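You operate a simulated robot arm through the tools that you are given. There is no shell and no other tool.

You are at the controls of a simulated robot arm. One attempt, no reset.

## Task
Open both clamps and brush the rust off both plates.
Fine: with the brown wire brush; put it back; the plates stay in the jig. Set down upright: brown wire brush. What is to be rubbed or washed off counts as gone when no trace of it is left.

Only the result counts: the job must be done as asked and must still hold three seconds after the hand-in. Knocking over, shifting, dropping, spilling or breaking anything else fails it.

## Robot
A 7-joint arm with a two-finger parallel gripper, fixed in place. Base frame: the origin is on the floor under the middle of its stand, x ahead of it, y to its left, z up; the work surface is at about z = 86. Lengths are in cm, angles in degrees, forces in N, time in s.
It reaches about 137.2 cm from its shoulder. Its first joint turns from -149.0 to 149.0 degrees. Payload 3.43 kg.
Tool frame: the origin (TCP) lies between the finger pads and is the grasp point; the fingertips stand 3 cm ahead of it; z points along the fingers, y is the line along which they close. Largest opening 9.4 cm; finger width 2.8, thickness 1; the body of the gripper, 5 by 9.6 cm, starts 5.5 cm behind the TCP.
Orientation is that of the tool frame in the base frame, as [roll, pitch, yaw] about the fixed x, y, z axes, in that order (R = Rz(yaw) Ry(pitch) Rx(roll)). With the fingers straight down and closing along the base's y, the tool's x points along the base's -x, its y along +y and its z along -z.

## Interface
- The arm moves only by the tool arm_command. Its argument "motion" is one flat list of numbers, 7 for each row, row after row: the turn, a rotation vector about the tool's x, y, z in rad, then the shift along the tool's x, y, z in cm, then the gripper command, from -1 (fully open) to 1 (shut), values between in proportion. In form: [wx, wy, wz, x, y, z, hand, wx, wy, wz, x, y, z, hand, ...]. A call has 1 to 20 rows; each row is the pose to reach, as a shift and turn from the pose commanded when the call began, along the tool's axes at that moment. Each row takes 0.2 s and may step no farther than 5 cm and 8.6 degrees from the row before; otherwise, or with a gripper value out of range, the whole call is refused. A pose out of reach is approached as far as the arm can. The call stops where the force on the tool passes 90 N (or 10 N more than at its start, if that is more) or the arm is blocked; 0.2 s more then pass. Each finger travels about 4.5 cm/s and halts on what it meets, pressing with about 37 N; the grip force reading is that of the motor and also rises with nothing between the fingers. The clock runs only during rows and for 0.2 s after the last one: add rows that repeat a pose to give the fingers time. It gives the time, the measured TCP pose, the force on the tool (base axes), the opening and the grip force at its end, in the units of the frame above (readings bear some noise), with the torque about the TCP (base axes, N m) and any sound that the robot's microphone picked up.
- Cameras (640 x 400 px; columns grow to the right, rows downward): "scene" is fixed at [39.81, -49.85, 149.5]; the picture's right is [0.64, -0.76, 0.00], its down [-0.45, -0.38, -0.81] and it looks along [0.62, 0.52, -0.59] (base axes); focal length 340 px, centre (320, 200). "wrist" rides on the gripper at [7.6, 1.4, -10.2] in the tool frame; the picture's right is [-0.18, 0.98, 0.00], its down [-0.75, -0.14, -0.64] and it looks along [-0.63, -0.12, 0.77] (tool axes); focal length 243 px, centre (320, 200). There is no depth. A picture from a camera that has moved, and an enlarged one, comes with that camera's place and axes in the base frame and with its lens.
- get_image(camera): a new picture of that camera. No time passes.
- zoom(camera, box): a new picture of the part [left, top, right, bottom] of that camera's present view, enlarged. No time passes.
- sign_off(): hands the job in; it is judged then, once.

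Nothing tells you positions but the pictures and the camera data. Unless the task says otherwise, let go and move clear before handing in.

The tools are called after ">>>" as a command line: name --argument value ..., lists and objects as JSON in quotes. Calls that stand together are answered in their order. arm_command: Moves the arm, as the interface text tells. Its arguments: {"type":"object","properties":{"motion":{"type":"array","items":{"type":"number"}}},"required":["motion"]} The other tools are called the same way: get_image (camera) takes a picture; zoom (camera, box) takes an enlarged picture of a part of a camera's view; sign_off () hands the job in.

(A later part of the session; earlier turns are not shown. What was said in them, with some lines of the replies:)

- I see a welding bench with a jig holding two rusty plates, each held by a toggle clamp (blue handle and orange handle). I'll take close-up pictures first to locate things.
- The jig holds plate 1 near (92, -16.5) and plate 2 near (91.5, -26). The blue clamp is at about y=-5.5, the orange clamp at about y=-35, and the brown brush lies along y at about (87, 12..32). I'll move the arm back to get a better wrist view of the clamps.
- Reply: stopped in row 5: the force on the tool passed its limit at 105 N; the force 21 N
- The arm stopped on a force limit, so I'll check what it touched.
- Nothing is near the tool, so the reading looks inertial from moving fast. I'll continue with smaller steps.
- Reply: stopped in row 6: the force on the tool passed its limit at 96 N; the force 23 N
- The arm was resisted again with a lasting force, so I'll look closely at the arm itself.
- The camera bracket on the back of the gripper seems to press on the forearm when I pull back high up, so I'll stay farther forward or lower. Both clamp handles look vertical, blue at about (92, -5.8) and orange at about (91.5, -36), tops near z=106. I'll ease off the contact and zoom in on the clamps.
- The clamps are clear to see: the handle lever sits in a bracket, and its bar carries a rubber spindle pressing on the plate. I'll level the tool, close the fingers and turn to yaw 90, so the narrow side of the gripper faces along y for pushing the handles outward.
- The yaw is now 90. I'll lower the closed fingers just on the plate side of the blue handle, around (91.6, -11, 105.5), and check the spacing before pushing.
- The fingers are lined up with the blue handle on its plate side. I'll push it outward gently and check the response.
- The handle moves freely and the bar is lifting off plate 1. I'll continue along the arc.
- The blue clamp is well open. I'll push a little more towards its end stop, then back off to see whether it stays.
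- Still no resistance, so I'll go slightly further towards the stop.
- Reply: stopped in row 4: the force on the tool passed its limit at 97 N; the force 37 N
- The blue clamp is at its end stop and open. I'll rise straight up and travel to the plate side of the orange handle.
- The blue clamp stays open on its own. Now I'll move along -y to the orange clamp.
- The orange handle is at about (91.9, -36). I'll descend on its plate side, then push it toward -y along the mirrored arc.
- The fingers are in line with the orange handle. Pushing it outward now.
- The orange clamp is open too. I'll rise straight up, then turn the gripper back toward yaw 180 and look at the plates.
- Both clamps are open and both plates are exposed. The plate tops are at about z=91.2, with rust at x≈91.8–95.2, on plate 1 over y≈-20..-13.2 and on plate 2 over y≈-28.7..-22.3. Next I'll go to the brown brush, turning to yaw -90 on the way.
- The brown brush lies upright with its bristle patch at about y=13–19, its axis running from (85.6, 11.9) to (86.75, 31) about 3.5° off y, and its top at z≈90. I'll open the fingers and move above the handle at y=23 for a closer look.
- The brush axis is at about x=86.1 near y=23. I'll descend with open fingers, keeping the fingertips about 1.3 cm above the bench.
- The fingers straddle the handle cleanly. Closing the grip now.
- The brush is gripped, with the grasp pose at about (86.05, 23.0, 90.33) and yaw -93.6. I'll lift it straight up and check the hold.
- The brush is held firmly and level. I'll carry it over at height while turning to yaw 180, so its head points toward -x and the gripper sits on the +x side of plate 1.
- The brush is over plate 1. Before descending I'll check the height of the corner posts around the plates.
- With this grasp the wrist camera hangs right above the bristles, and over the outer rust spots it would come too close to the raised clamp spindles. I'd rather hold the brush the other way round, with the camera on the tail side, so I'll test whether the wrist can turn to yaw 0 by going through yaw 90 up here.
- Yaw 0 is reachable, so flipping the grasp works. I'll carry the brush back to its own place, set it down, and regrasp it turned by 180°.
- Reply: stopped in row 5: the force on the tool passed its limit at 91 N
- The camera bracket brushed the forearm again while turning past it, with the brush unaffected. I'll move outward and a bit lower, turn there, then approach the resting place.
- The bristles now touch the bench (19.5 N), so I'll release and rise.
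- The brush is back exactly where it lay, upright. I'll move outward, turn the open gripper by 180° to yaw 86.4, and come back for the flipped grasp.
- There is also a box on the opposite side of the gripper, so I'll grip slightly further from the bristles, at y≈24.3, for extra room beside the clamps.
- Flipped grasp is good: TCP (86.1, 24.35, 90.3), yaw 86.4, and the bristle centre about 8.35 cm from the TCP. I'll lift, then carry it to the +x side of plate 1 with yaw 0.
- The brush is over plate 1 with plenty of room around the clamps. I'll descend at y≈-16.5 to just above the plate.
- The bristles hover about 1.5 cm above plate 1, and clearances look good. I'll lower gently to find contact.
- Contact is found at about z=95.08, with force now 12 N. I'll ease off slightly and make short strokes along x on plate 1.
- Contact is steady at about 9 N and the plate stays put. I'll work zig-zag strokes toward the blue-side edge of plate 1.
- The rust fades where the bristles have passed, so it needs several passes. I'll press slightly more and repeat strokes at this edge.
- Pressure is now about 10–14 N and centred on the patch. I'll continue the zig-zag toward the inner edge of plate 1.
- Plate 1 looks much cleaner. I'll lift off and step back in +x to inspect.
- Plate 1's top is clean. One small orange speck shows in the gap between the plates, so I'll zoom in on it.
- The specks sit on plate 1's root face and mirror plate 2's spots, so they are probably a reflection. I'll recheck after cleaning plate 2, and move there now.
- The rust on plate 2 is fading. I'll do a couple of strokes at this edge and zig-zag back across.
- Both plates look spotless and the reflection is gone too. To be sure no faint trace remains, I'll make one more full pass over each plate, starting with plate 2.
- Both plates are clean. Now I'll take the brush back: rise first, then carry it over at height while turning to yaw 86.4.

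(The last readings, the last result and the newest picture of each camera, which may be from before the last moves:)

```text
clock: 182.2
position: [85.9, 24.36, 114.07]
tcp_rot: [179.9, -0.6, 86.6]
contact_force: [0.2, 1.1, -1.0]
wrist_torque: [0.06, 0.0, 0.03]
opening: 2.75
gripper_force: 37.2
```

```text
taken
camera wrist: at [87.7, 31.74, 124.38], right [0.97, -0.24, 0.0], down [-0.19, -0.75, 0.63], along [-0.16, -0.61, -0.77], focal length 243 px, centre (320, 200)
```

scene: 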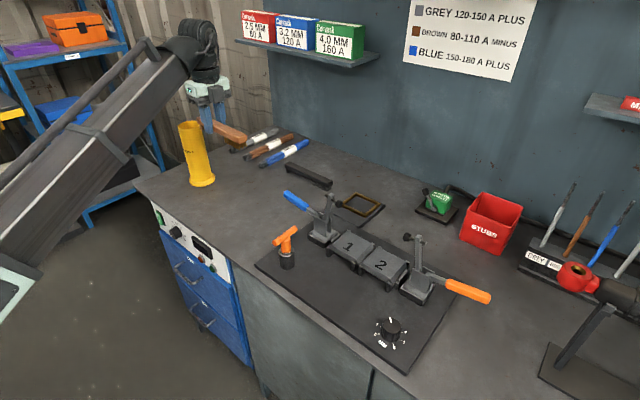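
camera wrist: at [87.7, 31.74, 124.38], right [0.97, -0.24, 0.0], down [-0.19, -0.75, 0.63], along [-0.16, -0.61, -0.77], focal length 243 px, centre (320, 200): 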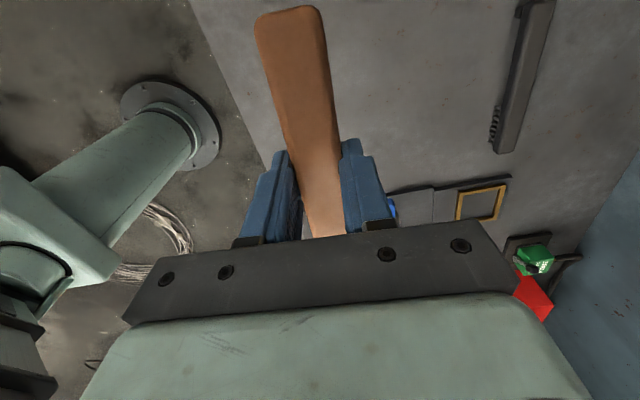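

The brush is above its resting place. Descending to just above the bench.

>>> arm_command --motion '[0, 0, 0, 0, 0.1, 0.5, 1, 0, 0, 0, 0, 0.2, 2, 1, 0, 0, 0, 0, 0.2, 4, 1, 0, 0, 0, 0, 0.2, 6, 1, 0, 0, 0, 0, 0.2, 8, 1, 0, 0, 0, 0, 0.2, 10, 1, 0, 0, 0, 0, 0.2, 12, 1, 0, 0, 0, 0, 0.2, 14, 1, 0, 0, 0, 0, 0.2, 16, 1, 0, 0, 0, 0, 0.2, 18, 1, 0, 0, 0, 0, 0.2, 19.8, 1, 0, 0, 0, 0, 0.2, 21.2, 1, 0, 0, 0, 0, 0.2, 22.2, 1, 0, 0, 0, 0, 0.2, 22.8, 1, 0, 0, 0, 0, 0.2, 23.1, 1, 0, 0, 0, 0, 0.2, 23.2, 1, 0, 0, 0, 0, 0.2, 23.2, 1]'

>>> zoom --camera "scene" --box '[180, 130, 300, 250]'

```text
clock: 185.8
position: [86.04, 24.62, 90.79]
tcp_rot: [-179.9, -0.6, 86.4]
contact_force: [-0.2, 0.5, -1.4]
wrist_torque: [0.08, 0.01, 0.0]
opening: 2.72
gripper_force: 37.2
```

```text
3.33 times, centred on (240, 190) of scene
camera zoom: at [39.81, -49.85, 149.5], right [0.64, -0.76, 0.0], down [-0.45, -0.38, -0.81], along [0.62, 0.52, -0.59], focal length 1134 px, centre (587, 233)
```

zoom: 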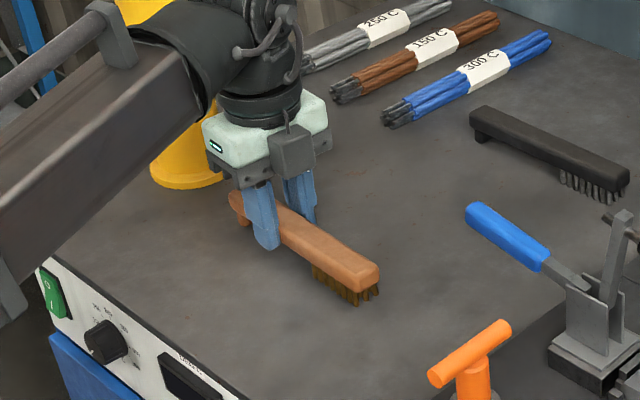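

>>> arm_command --motion '[0, 0, 0, -0.25, 0, 0.1, 1, 0, 0, 0, -0.25, 0, 0.25, 1, 0, 0, 0, -0.25, 0, 0.35, 1, 0, 0, 0, -0.25, 0, 0.35, 1]'

>>> arm_command --motion '[0, 0, 0, 0, 0, 0.08, 1, 0, 0, 0, 0, 0, 0.08, 1]'

>>> arm_command --motion '[0, 0, 0, 0, 0, 0.08, 1, 0, 0, 0, 0, 0, 0.08, 1]'

```text
clock: 186.8
position: [85.99, 24.23, 90.45]
tcp_rot: [-179.9, -0.5, 86.4]
contact_force: [0.8, -0.5, -0.9]
wrist_torque: [0.06, 0.01, -0.03]
opening: 2.72
gripper_force: 37.0
```

```text
clock: 187.4
position: [86.1, 24.32, 90.38]
tcp_rot: [180.0, -0.6, 86.4]
contact_force: [0.4, 0.4, 0.5]
wrist_torque: [0.22, 0.04, -0.01]
opening: 2.73
gripper_force: 37.0
```

```text
clock: 188.0
position: [86.1, 24.44, 90.41]
tcp_rot: [179.9, -0.6, 86.5]
contact_force: [-0.2, -1.8, 9.8]
wrist_torque: [0.78, -0.02, -0.01]
opening: 2.7
gripper_force: 37.3
```

The bristles are touching the bench. Releasing the brush and rising.

>>> arm_command --motion '[0, 0, 0, 0, 0, 0, 0.38, 0, 0, 0, 0, 0, 0, 0.2, 0, 0, 0, 0, 0, 0, -0.2, 0, 0, 0, 0, 0, 0, -0.6, 0, 0, 0, 0, 0, 0, -1, 0, 0, 0, 0, 0, 0, -1, 0, 0, 0, 0, 0, -0.5, -1, 0, 0, 0, 0, 0, -2, -1, 0, 0, 0, 0, 0, -4, -1, 0, 0, 0, 0, 0, -6, -1, 0, 0, 0, 0, 0, -8, -1, 0, 0, 0, 0, 0, -10, -1, 0, 0, 0, 0, 0, -12, -1, 0, 0, 0, 0, 0, -14, -1, 0, 0, 0, 0, 0, -15, -1, 0, 0, 0, 0, 0, -15, -1]'

>>> zoom --camera "scene" --box '[180, 130, 300, 250]'

>>> get_image --camera "wrist"

```text
clock: 191.4
position: [86.02, 24.08, 105.35]
tcp_rot: [180.0, -0.6, 86.4]
contact_force: [0.3, 0.4, 0.6]
wrist_torque: [0.0, -0.01, -0.02]
opening: 9.4
gripper_force: 0.0
```

```text
3.33 times, centred on (240, 190) of scene
camera zoom: at [39.81, -49.85, 149.5], right [0.64, -0.76, 0.0], down [-0.45, -0.38, -0.81], along [0.62, 0.52, -0.59], focal length 1134 px, centre (587, 233)
```

zoom: 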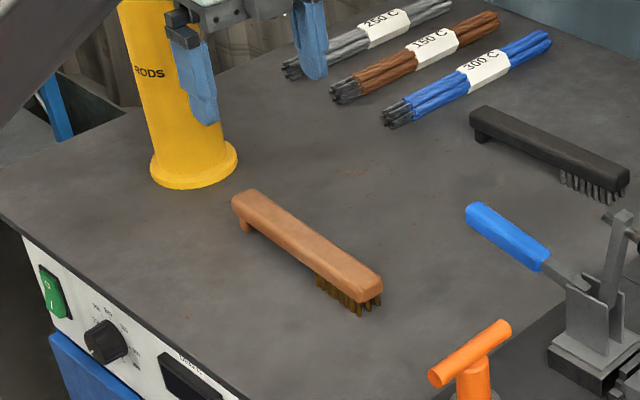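

```text
taken
camera wrist: at [87.93, 31.49, 115.76], right [0.97, -0.25, 0.0], down [-0.19, -0.75, 0.63], along [-0.16, -0.61, -0.77], focal length 243 px, centre (320, 200)
```

wrist: 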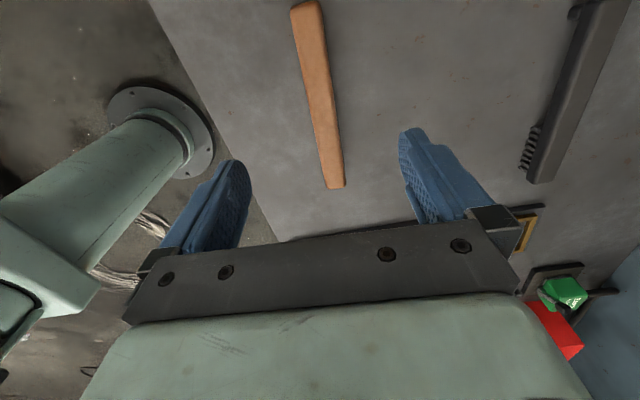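

The brush is back in its place, upright. I'll now fly over the plates with the wrist camera for a final check.

>>> arm_command --motion '[0, 0, 0, 0, 0, -1, -1, 0, 0, 0, 0, 0, -3, -1, 0, 0, 0, 0, 0, -5.5, -1, 0, 0, 0, -0.7, 0.1, -8, -1, 0, 0, 0, -2.2, 0.4, -10, -1, 0, 0, 0, -4.4, 0.8, -11.5, -1, 0, 0, 0, -6.8, 1.2, -12.15, -1, 0, 0, 0, -9.3, 1.6, -12.15, -1, 0, 0, 0, -11.8, 2.1, -12.15, -1, 0, 0, 0, -14.3, 2.5, -12.15, -1, 0, 0, 0, -16.8, 2.9, -12.15, -1, 0, 0, 0, -19.3, 3.4, -12.15, -1, 0, 0, 0, -21.8, 3.8, -12.15, -1, 0, 0, 0, -24.3, 4.2, -12.15, -1, 0, 0, 0, -26.8, 4.7, -12.15, -1, 0, 0, 0, -29.3, 5.1, -12.15, -1, 0, 0, 0, -31.8, 5.6, -12.15, -1, 0, 0, 0, -34, 5.95, -12.15, -1, 0, 0, 0, -35.4, 6.2, -12.15, -1, 0, 0, 0, -35.8, 6.26, -12.15, -1]'

>>> get_image --camera "wrist"

>>> zoom --camera "wrist" --box '[260, 0, 440, 220]'

>>> get_image --camera "scene"

```text
clock: 195.6
position: [90.07, -12.16, 117.06]
tcp_rot: [179.9, -0.7, 86.3]
contact_force: [-0.3, -0.5, 0.7]
wrist_torque: [0.01, 0.03, 0.05]
opening: 9.41
gripper_force: 0.1
```

```text
taken
camera wrist: at [91.91, -4.74, 127.46], right [0.97, -0.24, 0.0], down [-0.19, -0.75, 0.63], along [-0.16, -0.61, -0.77], focal length 243 px, centre (320, 200)
```

wrist: 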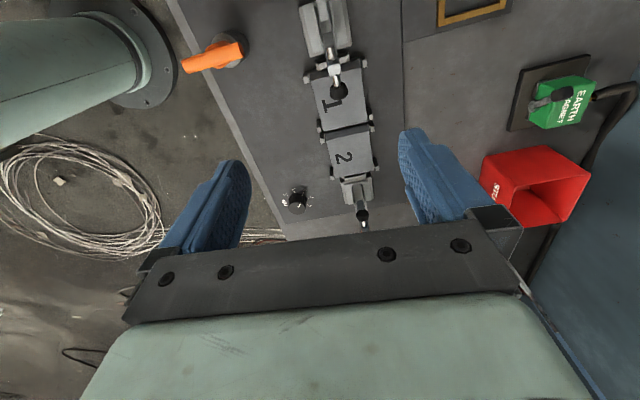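

```text
1.82 times, centred on (350, 110) of wrist
camera zoom: at [91.91, -4.74, 127.46], right [0.97, -0.24, 0.0], down [-0.19, -0.75, 0.63], along [-0.16, -0.61, -0.77], focal length 441 px, centre (266, 364)
```

zoom: 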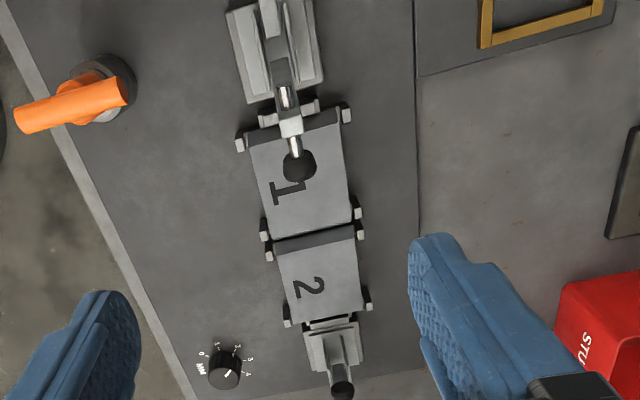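

```text
taken
```

scene: 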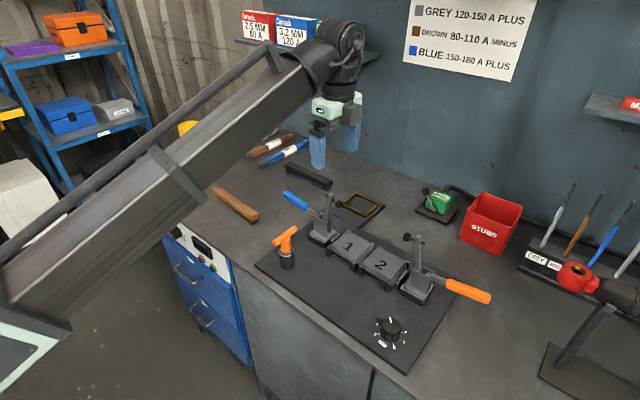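

>>> zoom --camera "wrist" --box '[310, 55, 385, 185]'

>>> zoom --camera "scene" --box '[320, 215, 380, 260]'

>>> zoom --camera "scene" --box '[355, 235, 415, 285]'

>>> zoom --camera "scene" --box '[240, 160, 500, 320]'

```text
3.08 times, centred on (348, 120) of wrist
camera zoom: at [91.91, -4.74, 127.46], right [0.97, -0.24, 0.0], down [-0.19, -0.75, 0.63], along [-0.16, -0.61, -0.77], focal length 746 px, centre (235, 446)
```

zoom: 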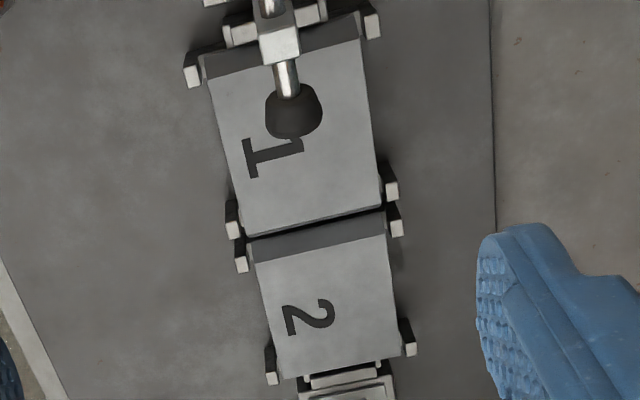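

```text
8.89 times, centred on (350, 238) of scene
camera zoom: at [39.81, -49.85, 149.5], right [0.64, -0.76, 0.0], down [-0.45, -0.38, -0.81], along [0.62, 0.52, -0.59], focal length 3024 px, centre (53, -133)
```

zoom: 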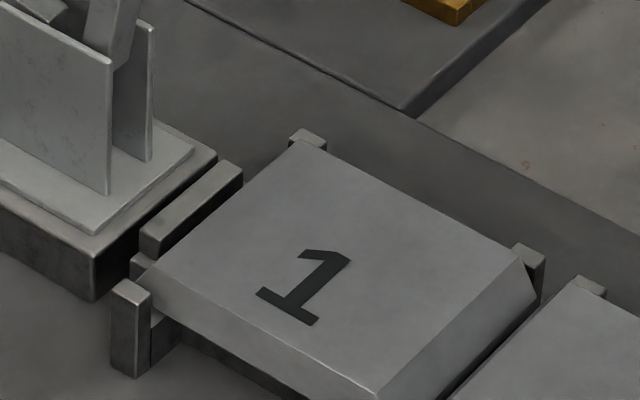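

```text
8.00 times, centred on (385, 260) of scene
camera zoom: at [39.81, -49.85, 149.5], right [0.64, -0.76, 0.0], down [-0.45, -0.38, -0.81], along [0.62, 0.52, -0.59], focal length 2721 px, centre (-200, -280)
```

zoom: 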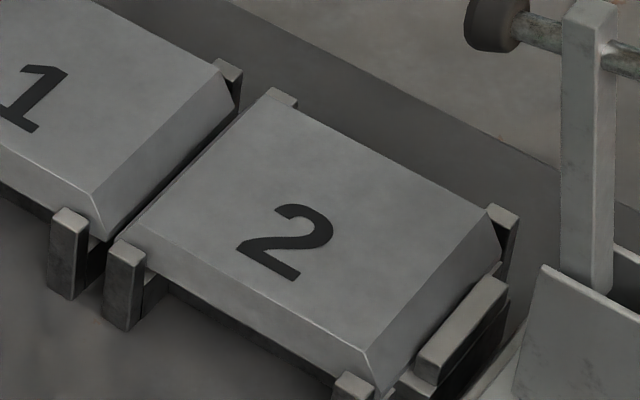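

```text
2.46 times, centred on (370, 240) of scene
camera zoom: at [39.81, -49.85, 149.5], right [0.64, -0.76, 0.0], down [-0.45, -0.38, -0.81], along [0.62, 0.52, -0.59], focal length 837 px, centre (197, 102)
```

zoom: 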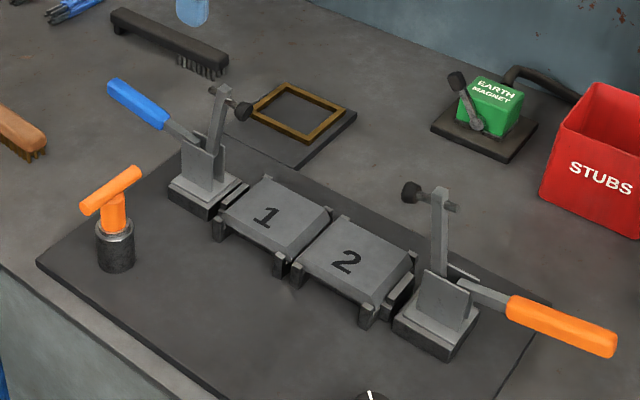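

Both clamps stand open, both plates are clean and still seated in the jig, and the brown brush is upright in its place. The gripper is empty and clear, so I'm handing in.

>>> sign_off

```text
The job is handed in.
```

I opened both clamps and brushed the rust off both plates with the brown wire brush. The brush is back in its original spot, standing upright with its bristles down.

- **Plates:** close-ups from both cameras show no rust left on either plate, and both are still seated in the jig. I made an extra full pass over each one after they already looked clean.
- **Clamps:** the blue and orange handles are pushed out to their open positions and held there on their own.
- **Bumps along the way:** the arm stopped on its force limit four times. Three times the wrist camera bracket pressed against the robot's own forearm. The fourth was the blue handle reaching its end stop. Nothing else was touched or moved.

I first picked up the brush with the camera over the bristles, which was too close to the raised clamps. So I set it down in its place, turned the gripper around and picked it up again before brushing.
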